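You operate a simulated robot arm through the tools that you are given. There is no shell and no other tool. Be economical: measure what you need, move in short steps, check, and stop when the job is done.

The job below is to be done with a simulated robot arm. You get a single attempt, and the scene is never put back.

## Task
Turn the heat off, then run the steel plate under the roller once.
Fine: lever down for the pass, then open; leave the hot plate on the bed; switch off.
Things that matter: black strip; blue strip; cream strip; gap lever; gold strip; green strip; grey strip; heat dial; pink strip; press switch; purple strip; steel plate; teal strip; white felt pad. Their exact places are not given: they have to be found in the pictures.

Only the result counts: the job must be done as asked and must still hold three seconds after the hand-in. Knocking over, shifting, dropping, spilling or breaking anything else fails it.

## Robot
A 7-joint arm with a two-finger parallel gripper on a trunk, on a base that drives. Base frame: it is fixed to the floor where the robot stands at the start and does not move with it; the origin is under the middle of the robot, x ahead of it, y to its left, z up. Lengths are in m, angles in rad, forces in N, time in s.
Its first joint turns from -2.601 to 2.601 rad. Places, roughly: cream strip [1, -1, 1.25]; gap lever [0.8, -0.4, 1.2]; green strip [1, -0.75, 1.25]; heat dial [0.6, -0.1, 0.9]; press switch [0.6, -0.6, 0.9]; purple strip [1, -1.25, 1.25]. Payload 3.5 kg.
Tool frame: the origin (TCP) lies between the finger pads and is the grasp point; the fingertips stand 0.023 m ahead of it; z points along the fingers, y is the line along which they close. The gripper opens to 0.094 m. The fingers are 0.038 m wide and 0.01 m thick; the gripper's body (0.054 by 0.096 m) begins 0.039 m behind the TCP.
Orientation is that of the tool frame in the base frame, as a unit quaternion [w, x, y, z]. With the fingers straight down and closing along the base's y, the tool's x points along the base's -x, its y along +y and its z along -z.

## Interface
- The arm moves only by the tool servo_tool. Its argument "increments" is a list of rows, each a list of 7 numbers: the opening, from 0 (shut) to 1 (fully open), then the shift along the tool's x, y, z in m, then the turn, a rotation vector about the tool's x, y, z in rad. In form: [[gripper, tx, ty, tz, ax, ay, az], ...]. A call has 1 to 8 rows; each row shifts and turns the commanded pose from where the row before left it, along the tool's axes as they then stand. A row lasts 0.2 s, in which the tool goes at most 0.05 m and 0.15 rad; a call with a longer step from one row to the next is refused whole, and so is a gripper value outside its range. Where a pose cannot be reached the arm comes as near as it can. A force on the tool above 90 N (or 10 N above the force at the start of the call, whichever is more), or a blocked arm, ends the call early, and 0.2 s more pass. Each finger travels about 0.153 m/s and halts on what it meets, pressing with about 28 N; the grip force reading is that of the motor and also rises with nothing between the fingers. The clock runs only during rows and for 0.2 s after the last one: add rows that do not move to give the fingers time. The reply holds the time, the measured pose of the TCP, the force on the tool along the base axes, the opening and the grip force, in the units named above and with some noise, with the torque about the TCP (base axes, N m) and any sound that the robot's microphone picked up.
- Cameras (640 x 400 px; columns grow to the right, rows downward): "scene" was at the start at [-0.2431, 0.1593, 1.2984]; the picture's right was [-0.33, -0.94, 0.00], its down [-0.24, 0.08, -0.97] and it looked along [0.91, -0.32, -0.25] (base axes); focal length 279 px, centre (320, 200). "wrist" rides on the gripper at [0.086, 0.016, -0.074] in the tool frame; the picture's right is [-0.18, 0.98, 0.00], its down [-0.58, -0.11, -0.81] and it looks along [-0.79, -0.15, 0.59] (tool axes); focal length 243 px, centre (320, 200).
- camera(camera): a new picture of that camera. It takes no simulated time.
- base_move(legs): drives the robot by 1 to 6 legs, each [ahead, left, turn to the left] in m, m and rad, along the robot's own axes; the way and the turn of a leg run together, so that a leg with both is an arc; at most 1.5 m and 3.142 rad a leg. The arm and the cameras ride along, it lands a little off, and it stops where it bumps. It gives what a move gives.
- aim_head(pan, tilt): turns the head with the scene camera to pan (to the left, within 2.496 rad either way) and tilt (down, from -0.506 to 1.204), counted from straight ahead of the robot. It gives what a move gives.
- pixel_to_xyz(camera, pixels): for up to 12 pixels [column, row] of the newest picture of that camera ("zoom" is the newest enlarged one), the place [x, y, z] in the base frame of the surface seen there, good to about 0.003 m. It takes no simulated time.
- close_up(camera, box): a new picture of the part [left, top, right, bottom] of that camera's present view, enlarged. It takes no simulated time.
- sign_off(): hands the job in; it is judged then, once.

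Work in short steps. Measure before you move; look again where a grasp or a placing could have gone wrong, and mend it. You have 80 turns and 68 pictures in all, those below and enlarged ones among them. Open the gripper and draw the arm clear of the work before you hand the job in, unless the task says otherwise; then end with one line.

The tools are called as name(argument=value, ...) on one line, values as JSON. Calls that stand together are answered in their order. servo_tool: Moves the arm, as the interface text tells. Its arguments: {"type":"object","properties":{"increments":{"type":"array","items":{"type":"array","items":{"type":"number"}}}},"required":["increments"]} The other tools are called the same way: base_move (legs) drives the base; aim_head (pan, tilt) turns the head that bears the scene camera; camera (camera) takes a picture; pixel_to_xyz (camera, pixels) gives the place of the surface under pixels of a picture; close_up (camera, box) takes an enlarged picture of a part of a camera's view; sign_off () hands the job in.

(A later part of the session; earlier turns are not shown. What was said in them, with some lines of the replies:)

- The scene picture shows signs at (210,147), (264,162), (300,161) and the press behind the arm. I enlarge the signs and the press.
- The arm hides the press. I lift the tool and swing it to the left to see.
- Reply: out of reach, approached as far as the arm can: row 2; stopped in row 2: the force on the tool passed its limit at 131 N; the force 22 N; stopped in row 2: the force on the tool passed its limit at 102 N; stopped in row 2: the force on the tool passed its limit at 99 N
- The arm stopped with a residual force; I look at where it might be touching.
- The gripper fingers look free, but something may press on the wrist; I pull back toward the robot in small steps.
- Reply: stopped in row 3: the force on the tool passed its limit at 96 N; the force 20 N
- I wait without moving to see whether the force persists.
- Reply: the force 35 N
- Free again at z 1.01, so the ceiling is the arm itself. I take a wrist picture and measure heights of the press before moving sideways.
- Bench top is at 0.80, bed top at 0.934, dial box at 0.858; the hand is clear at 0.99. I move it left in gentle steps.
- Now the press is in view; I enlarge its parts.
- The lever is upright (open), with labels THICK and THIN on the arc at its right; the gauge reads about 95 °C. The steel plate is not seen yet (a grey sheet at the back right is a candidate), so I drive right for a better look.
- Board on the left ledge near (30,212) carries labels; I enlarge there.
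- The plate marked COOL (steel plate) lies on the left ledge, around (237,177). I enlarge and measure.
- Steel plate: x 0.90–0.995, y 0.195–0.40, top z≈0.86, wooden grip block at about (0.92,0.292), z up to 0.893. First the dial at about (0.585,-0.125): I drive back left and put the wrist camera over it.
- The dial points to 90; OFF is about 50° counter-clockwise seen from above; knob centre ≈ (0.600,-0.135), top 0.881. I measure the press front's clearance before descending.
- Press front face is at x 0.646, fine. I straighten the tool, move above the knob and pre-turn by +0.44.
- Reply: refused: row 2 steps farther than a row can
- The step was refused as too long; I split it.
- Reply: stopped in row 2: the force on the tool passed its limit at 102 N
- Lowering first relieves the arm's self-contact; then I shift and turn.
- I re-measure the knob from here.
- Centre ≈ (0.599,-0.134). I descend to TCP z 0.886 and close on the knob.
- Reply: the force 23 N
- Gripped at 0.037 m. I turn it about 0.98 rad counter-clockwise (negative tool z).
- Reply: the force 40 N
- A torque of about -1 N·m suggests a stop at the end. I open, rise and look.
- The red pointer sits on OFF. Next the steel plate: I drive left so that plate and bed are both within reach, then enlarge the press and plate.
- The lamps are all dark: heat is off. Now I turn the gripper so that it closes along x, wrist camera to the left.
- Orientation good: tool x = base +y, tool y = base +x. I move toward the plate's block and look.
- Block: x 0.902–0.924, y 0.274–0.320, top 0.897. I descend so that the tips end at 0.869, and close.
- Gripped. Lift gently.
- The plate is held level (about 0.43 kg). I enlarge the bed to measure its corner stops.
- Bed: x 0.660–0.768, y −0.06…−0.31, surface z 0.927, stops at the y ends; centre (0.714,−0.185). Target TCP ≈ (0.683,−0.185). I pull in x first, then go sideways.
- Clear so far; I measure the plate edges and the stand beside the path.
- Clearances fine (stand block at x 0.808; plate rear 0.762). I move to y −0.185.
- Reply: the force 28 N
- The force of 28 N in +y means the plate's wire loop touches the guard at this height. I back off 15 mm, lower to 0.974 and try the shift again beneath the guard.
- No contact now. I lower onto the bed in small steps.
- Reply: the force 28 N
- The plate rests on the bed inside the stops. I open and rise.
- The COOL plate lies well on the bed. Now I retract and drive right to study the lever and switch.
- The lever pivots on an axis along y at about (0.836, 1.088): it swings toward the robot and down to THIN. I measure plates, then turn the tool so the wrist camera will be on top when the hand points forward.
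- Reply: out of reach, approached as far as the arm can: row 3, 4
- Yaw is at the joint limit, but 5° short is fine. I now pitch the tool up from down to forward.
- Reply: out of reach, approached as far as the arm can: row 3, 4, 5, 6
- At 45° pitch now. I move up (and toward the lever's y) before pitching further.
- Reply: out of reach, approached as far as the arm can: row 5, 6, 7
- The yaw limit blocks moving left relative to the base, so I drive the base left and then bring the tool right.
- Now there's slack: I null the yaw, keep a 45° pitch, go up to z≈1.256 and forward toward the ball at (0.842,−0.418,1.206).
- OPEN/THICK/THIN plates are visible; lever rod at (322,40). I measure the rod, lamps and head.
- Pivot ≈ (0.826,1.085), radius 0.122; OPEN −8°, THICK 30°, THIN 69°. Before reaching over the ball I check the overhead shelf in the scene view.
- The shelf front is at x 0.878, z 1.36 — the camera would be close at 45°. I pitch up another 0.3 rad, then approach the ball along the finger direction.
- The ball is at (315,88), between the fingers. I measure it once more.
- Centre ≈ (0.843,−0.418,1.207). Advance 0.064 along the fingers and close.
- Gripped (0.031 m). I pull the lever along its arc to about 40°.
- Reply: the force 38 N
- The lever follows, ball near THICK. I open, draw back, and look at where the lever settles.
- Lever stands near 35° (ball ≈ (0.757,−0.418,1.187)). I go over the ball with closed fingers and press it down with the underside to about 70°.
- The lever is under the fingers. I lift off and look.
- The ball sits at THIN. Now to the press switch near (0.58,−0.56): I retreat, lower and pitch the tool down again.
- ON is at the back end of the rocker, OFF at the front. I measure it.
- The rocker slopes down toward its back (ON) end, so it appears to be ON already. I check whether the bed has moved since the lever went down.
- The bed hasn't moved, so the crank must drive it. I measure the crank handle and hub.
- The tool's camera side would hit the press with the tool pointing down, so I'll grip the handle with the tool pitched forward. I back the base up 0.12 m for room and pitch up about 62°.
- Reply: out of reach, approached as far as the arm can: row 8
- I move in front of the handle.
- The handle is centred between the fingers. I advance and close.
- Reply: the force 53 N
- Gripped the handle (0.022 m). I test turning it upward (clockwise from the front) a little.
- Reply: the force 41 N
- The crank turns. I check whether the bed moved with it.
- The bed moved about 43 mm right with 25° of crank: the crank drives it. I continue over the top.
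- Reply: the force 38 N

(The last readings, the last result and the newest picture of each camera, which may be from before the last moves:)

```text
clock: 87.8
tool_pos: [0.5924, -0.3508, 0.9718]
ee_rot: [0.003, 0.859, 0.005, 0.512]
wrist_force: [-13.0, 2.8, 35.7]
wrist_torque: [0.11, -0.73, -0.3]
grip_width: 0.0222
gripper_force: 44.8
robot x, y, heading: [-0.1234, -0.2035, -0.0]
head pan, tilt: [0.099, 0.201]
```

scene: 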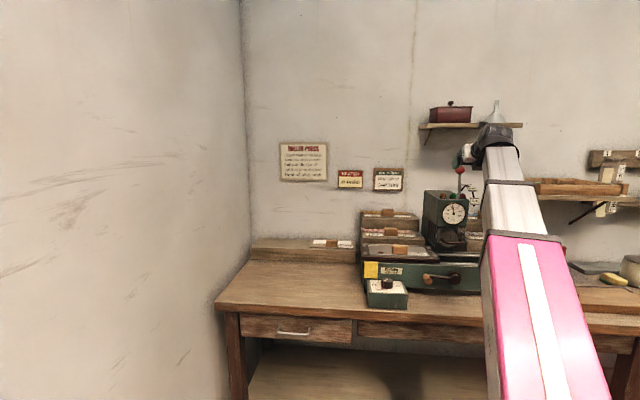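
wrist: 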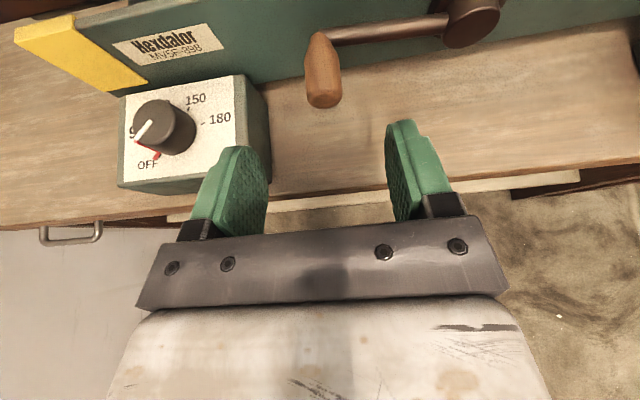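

Going well; I continue down the right side.

servo_tool(increments=[[0, -0.0005, 0.0197, 0.0004, 0, 0, 0], [0, -0.0064, 0.0185, 0.0035, 0, 0, 0], [0, -0.0099, 0.0164, 0.0054, 0, 0, 0], [0, -0.0129, 0.0135, 0.007, 0, 0, 0], [0, -0.0152, 0.0098, 0.0083, 0, 0, 0], [0, 0, 0, 0, 0, 0, 0]])

close_up(camera="scene", box=[350, 170, 530, 290])

```text
clock: 89.2
tool_pos: [0.5931, -0.4321, 0.9206]
ee_rot: [0.005, 0.859, 0.002, 0.512]
wrist_force: [-16.9, -38.5, 25.6]
wrist_torque: [0.39, 0.05, -0.5]
grip_width: 0.0226
gripper_force: 45.5
robot x, y, heading: [-0.1258, -0.2038, 0.004]
head pan, tilt: [0.099, 0.201]
```

```text
3.33 times, centred on (440, 230) of scene
```

zoom: 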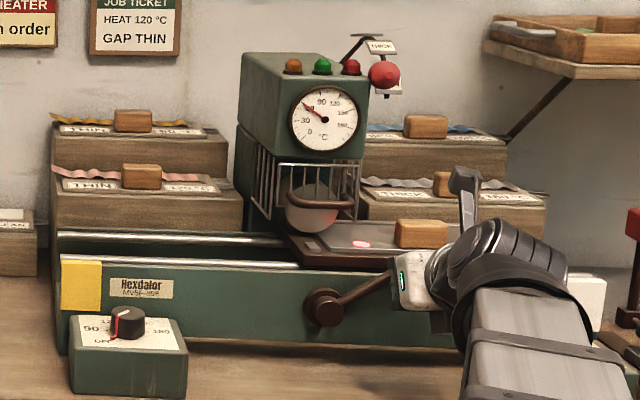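

The roller has cooled (gauge ≈45) and the plate's mark glows; the plate is nearly through. I finish the half turn.

servo_tool(increments=[[0, -0.0168, 0.0057, 0.0091, 0, 0, 0], [0, -0.015, 0.0012, 0.008, 0, 0, 0], [0, 0, 0, 0, 0, 0, 0]])

close_up(camera="scene", box=[350, 170, 530, 290])

```text
clock: 89.7
tool_pos: [0.5951, -0.4433, 0.8963]
ee_rot: [0.011, 0.857, 0.001, 0.516]
wrist_force: [-7.1, -11.3, 0.8]
wrist_torque: [-0.13, -0.02, 0.08]
grip_width: 0.0223
gripper_force: 44.7
robot x, y, heading: [-0.1215, -0.2064, -0.002]
head pan, tilt: [0.099, 0.201]
stopped in row 2: the force on the tool passed its limit at 96 N (the readings are from after the stop); the commanded pose is now the measured one
```

```text
3.33 times, centred on (440, 230) of scene
```

zoom: 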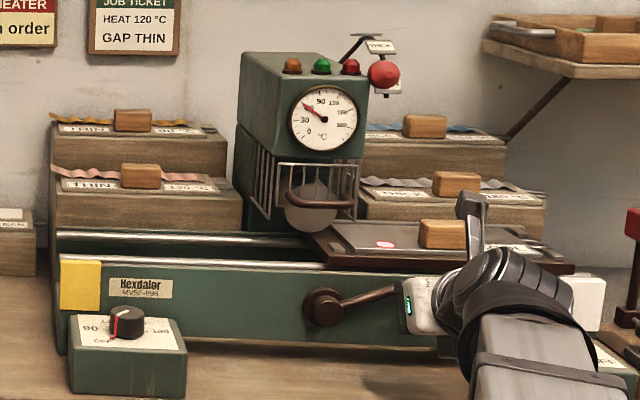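

End of travel reached: the plate is past the roller. I let go of the crank, back off, raise the tool and drive the base forward again to reopen the lever.

servo_tool(increments=[[0.3, 0, 0, 0, 0, 0, 0], [0.6, 0, 0, 0, 0, 0, 0], [0.6, 0, 0, -0.025, 0, 0, 0], [0.6, 0, 0, -0.03, 0, 0, 0], [0.6, -0.006, 0, -0.04, 0, 0, 0], [0, 0.02, -0.016, -0.015, 0, 0, 0], [0, 0.0374, 0, -0.0203, 0, 0, 0], [0, 0.0374, 0, -0.0203, 0, 0, 0]])

servo_tool(increments=[[0, 0.0374, 0, -0.0203, 0, 0, 0], [0, 0.02, 0, -0.01, 0, 0, 0], [0, 0, 0, 0, 0, 0, 0]])

base_move(legs=[[0.12, 0, 0]])

```text
clock: 91.5
tool_pos: [0.5051, -0.4214, 1.044]
ee_rot: [0.01, 0.857, 0.0, 0.516]
wrist_force: [-0.3, 0.4, -0.3]
wrist_torque: [-0.01, 0.04, -0.01]
grip_width: 0.0001
gripper_force: 28.0
robot x, y, heading: [-0.1228, -0.2033, 0.004]
head pan, tilt: [0.099, 0.201]
```

```text
clock: 92.3
tool_pos: [0.5046, -0.4204, 1.1083]
ee_rot: [0.01, 0.857, 0.0, 0.516]
wrist_force: [-1.0, 0.1, -0.1]
wrist_torque: [0.01, 0.0, 0.02]
grip_width: 0.0001
gripper_force: 28.1
robot x, y, heading: [-0.1225, -0.203, -0.0]
head pan, tilt: [0.099, 0.201]
```

```text
clock: 93.6
tool_pos: [0.6264, -0.4188, 1.1083]
ee_rot: [0.009, 0.856, 0.001, 0.516]
wrist_force: [0.0, 0.3, -0.1]
wrist_torque: [0.02, 0.0, -0.02]
grip_width: 0.0001
gripper_force: 28.0
robot x, y, heading: [0.0018, -0.2044, 0.004]
head pan, tilt: [0.099, 0.201]
```

I lower slightly and slide the closed fingers forward beneath the ball, then look.

servo_tool(increments=[[0, -0.0104, 0.0082, 0.0056, 0, 0, 0], [0, 0.013, 0, 0.024, 0, 0, 0], [0, 0.013, 0, 0.024, 0, 0, 0], [0, 0, 0, 0, 0, 0, 0]])

camera(camera="wrist")

pixel_to_xyz(camera="wrist", pixels=[[320, 120], [320, 100], [320, 140], [300, 120]])

```text
clock: 94.6
tool_pos: [0.6809, -0.4285, 1.0969]
ee_rot: [0.009, 0.857, 0.001, 0.516]
wrist_force: [-0.1, -1.0, -0.3]
wrist_torque: [0.03, 0.01, 0.02]
grip_width: 0.0
gripper_force: 28.2
robot x, y, heading: [0.0026, -0.2047, 0.001]
head pan, tilt: [0.099, 0.201]
```

```text
8 pictures are left
```

wrist: 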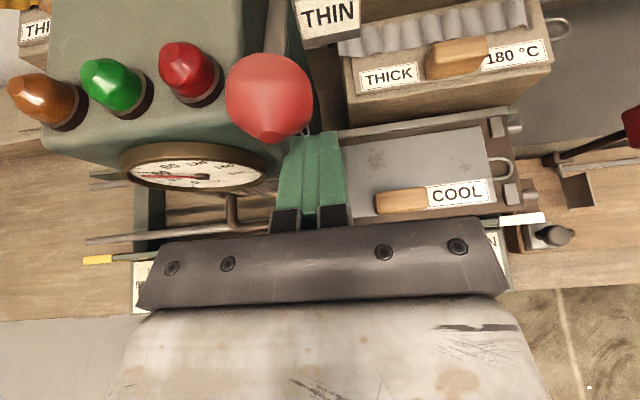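

```text
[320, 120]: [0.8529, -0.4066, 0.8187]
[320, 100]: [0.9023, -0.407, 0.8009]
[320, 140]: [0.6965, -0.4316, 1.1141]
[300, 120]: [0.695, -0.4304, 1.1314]
```

The ball is above the finger tips. I shift 4 mm left and lift the lever along its arc to about 27°.

servo_tool(increments=[[0, 0.0, -0.004, 0, 0, 0, 0], [0, 0.0099, 0, 0, 0, 0, 0], [0, 0.021, 0, -0.0007, 0, 0, 0], [0, 0.0211, 0, 0.0028, 0, 0, 0], [0, 0.0203, 0, 0.0064, 0, 0, 0], [0, 0.0171, 0, 0.0087, 0, 0, 0], [0, 0.0088, 0, 0.006, 0, 0, 0], [0, 0, 0, 0, 0, 0, 0]])

camera(camera="wrist")

pixel_to_xyz(camera="wrist", pixels=[[275, 95], [300, 100], [320, 120]])

```text
clock: 96.4
tool_pos: [0.7478, -0.4233, 1.1735]
ee_rot: [0.008, 0.857, 0.002, 0.516]
wrist_force: [-0.8, -1.0, -0.6]
wrist_torque: [0.0, 0.02, 0.01]
grip_width: 0.0001
gripper_force: 28.0
robot x, y, heading: [-0.0004, -0.2026, 0.004]
head pan, tilt: [0.099, 0.201]
```

```text
7 pictures are left
```

wrist: 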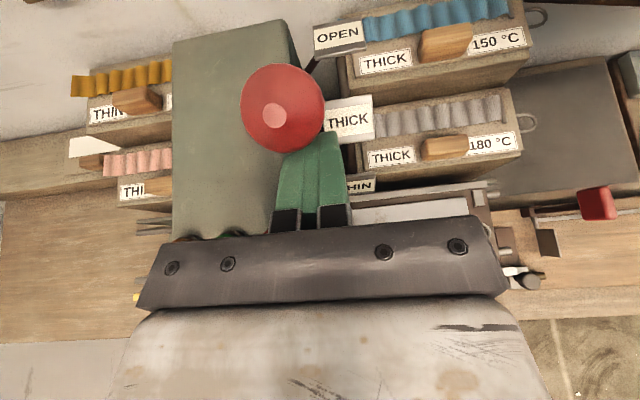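

```text
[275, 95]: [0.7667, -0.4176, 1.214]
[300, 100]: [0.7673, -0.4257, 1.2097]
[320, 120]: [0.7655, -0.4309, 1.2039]
```

The lever is at about 25° and holds. I back off, rise, and push the ball forward with the finger tips to OPEN.

servo_tool(increments=[[0, -0.005, 0, -0.025, 0, 0, 0], [0, 0.005, 0, -0.025, 0, 0, 0], [0, 0.029, -0.005, -0.0157, 0, 0, 0], [0, 0.0041, 0, 0.041, 0, 0, 0], [0, 0.0221, 0, 0.0219, 0, 0, 0], [0, 0.0119, 0, 0.0177, 0, 0, 0], [0, 0.0077, 0, 0.0175, 0, 0, 0], [0, 0, 0, 0, 0, 0, 0]])

camera(camera="wrist")

pixel_to_xyz(camera="wrist", pixels=[[320, 100], [315, 90], [315, 120], [330, 150]])

```text
clock: 98.2
tool_pos: [0.8113, -0.4182, 1.223]
ee_rot: [0.01, 0.856, 0.0, 0.516]
wrist_force: [-5.0, -1.6, 2.3]
wrist_torque: [0.03, -0.03, -0.03]
grip_width: 0.0001
gripper_force: 28.0
robot x, y, heading: [-0.0036, -0.2032, 0.005]
head pan, tilt: [0.099, 0.201]
```

```text
6 pictures are left
```

wrist: 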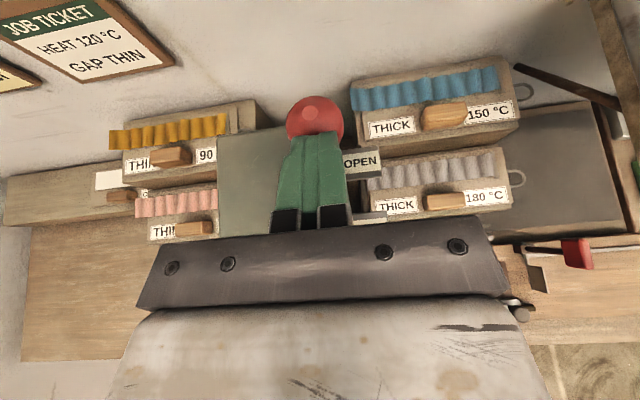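

```text
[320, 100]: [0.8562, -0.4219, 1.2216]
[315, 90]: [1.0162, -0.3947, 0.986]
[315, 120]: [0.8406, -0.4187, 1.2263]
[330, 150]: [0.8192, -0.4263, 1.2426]
```

The ball rests at OPEN. I retreat and go to the switch, pitching the tool down.

servo_tool(increments=[[0, 0, 0, -0.03, 0, 0, 0], [0, 0, 0, -0.04, 0, 0, 0], [0, 0, 0, -0.03, 0, 0, 0], [0, -0.0372, 0.0258, -0.0127, 0, 0, 0], [0, -0.0372, 0.0258, -0.0127, 0, 0, 0], [0, -0.0372, 0.0258, -0.0127, 0, 0, 0], [0, -0.0372, 0.0258, -0.0127, 0, 0, 0], [0, -0.0372, 0.0258, -0.0127, 0, 0, 0]])

servo_tool(increments=[[0, -0.0372, 0.0258, -0.0127, 0, 0, 0], [0, 0, 0, 0, 0, -0.14, 0], [0, 0, 0, 0, 0, -0.14, 0], [0, 0, 0, 0, 0, -0.14, 0], [0, 0, 0, 0, 0, -0.14, 0], [0, 0, 0, 0, 0, -0.14, 0], [0, 0, 0, 0.03, 0, -0.13, 0], [0, 0, 0, 0.03, 0, -0.1, 0]])

servo_tool(increments=[[0, 0, 0, 0.03, 0, 0, 0], [0, 0, 0, 0.03, 0, 0, 0], [0, 0, 0, 0, 0, 0, 0]])

close_up(camera="scene", box=[390, 140, 550, 260])

```text
clock: 100.0
tool_pos: [0.5797, -0.5466, 1.1377]
ee_rot: [0.009, 0.857, 0.002, 0.515]
wrist_force: [0.0, -0.2, 0.0]
wrist_torque: [0.01, 0.01, 0.04]
grip_width: 0.0
gripper_force: 28.1
robot x, y, heading: [-0.0013, -0.2075, 0.0]
head pan, tilt: [0.099, 0.201]
```

```text
clock: 101.8
tool_pos: [0.5704, -0.5746, 1.0532]
ee_rot: [0.009, 0.997, -0.002, 0.076]
wrist_force: [-0.2, 0.4, 0.3]
wrist_torque: [0.01, -0.02, -0.02]
grip_width: 0.0001
gripper_force: 28.0
robot x, y, heading: [-0.0011, -0.2049, 0.001]
head pan, tilt: [0.099, 0.201]
```

```text
clock: 102.6
tool_pos: [0.5787, -0.575, 0.9934]
ee_rot: [0.009, 0.997, -0.003, 0.076]
wrist_force: [0.5, 0.7, 0.6]
wrist_torque: [0.0, -0.01, 0.02]
grip_width: 0.0
gripper_force: 27.9
robot x, y, heading: [-0.0017, -0.2045, -0.003]
head pan, tilt: [0.099, 0.201]
```

```text
3.33 times, centred on (470, 200) of scene
5 turns are left
```

zoom: 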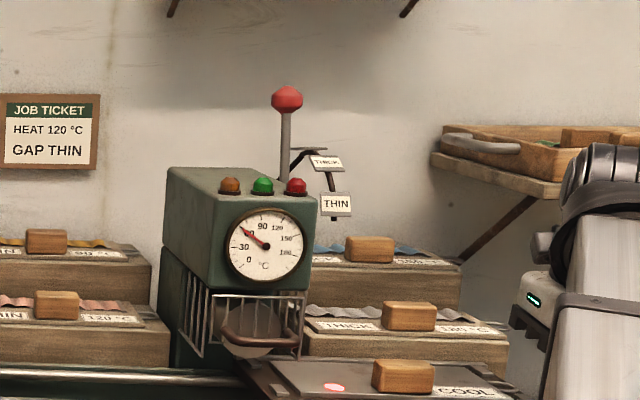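

The lever is at OPEN, the plate is through. Few turns remain: I press the front (OFF) end of the rocker and rise.

servo_tool(increments=[[0, -0.006, 0, 0.035, 0, 0, 0], [0, -0.006, 0, 0.035, 0, 0, 0], [0, -0.004, 0, 0.024, 0, 0, 0], [0, 0, 0, 0.008, 0, 0, 0], [0, 0, 0, 0.006, 0, 0, 0], [0, 0, 0, -0.03, 0, 0, 0], [0, 0, 0, -0.04, 0, 0, 0], [0, 0, 0, -0.03, 0, 0, 0]])

close_up(camera="wrist", box=[160, 0, 480, 200])

pixel_to_xyz(camera="zoom", pixels=[[320, 20], [320, 60], [320, 100], [330, 140], [340, 40], [340, 80]])

```text
clock: 104.4
tool_pos: [0.5652, -0.573, 0.9838]
ee_rot: [0.009, 0.997, -0.003, 0.076]
wrist_force: [0.1, -0.4, 0.0]
wrist_torque: [0.0, 0.03, -0.01]
grip_width: 0.0
gripper_force: 27.7
robot x, y, heading: [-0.0002, -0.2086, 0.005]
head pan, tilt: [0.099, 0.201]
```

```text
2.00 times, centred on (320, 100) of wrist
```

zoom: 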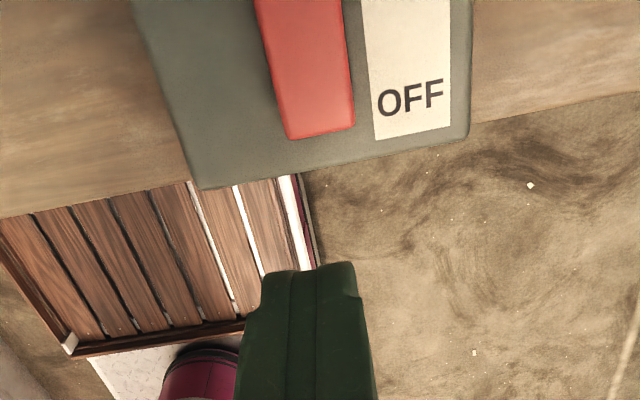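

```text
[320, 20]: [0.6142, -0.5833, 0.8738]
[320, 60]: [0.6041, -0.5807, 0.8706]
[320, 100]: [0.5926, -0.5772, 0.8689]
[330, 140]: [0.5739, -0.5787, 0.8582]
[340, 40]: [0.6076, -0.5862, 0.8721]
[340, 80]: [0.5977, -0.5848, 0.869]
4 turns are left
```

The rocker now slopes down to its front end (0.874 at the back, 0.869 toward the front): OFF. I draw back and open the gripper.

servo_tool(increments=[[0.3, -0.03, 0, 0, 0, 0, 0], [0.6, -0.035, 0, 0, 0, 0, 0], [1, -0.035, 0, 0, 0, 0, 0], [1, 0, 0, 0, 0, 0, 0]])

close_up(camera="scene", box=[340, 140, 580, 300])

```text
clock: 105.4
tool_pos: [0.4664, -0.5734, 0.9701]
ee_rot: [0.009, 0.997, -0.003, 0.077]
wrist_force: [-0.2, -0.2, 0.1]
wrist_torque: [0.03, -0.01, 0.0]
grip_width: 0.0941
gripper_force: 0.0
robot x, y, heading: [0.0005, -0.1999, 0.0]
head pan, tilt: [0.099, 0.201]
```

```text
2.50 times, centred on (460, 220) of scene
3 turns are left
```

zoom: 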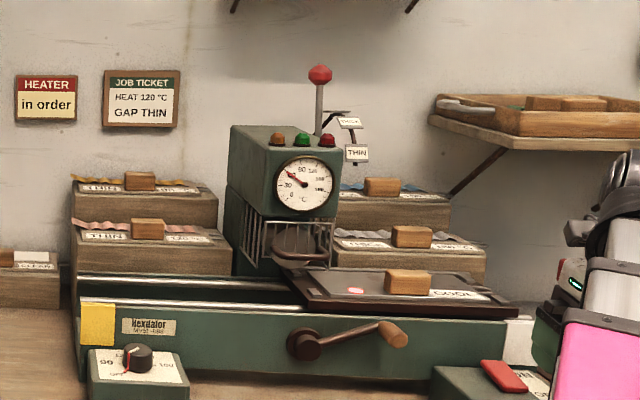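

Dial on OFF, lever at OPEN, plate left on the bed past the roller, switch OFF, and the arm is clear. I hand it in.

sign_off()

```text
The job is handed in.
```

I turned the heat off and ran the steel plate under the roller once. The lever was down at THIN for the pass and is open again. The hot plate is still on the bed and the press is switched off.
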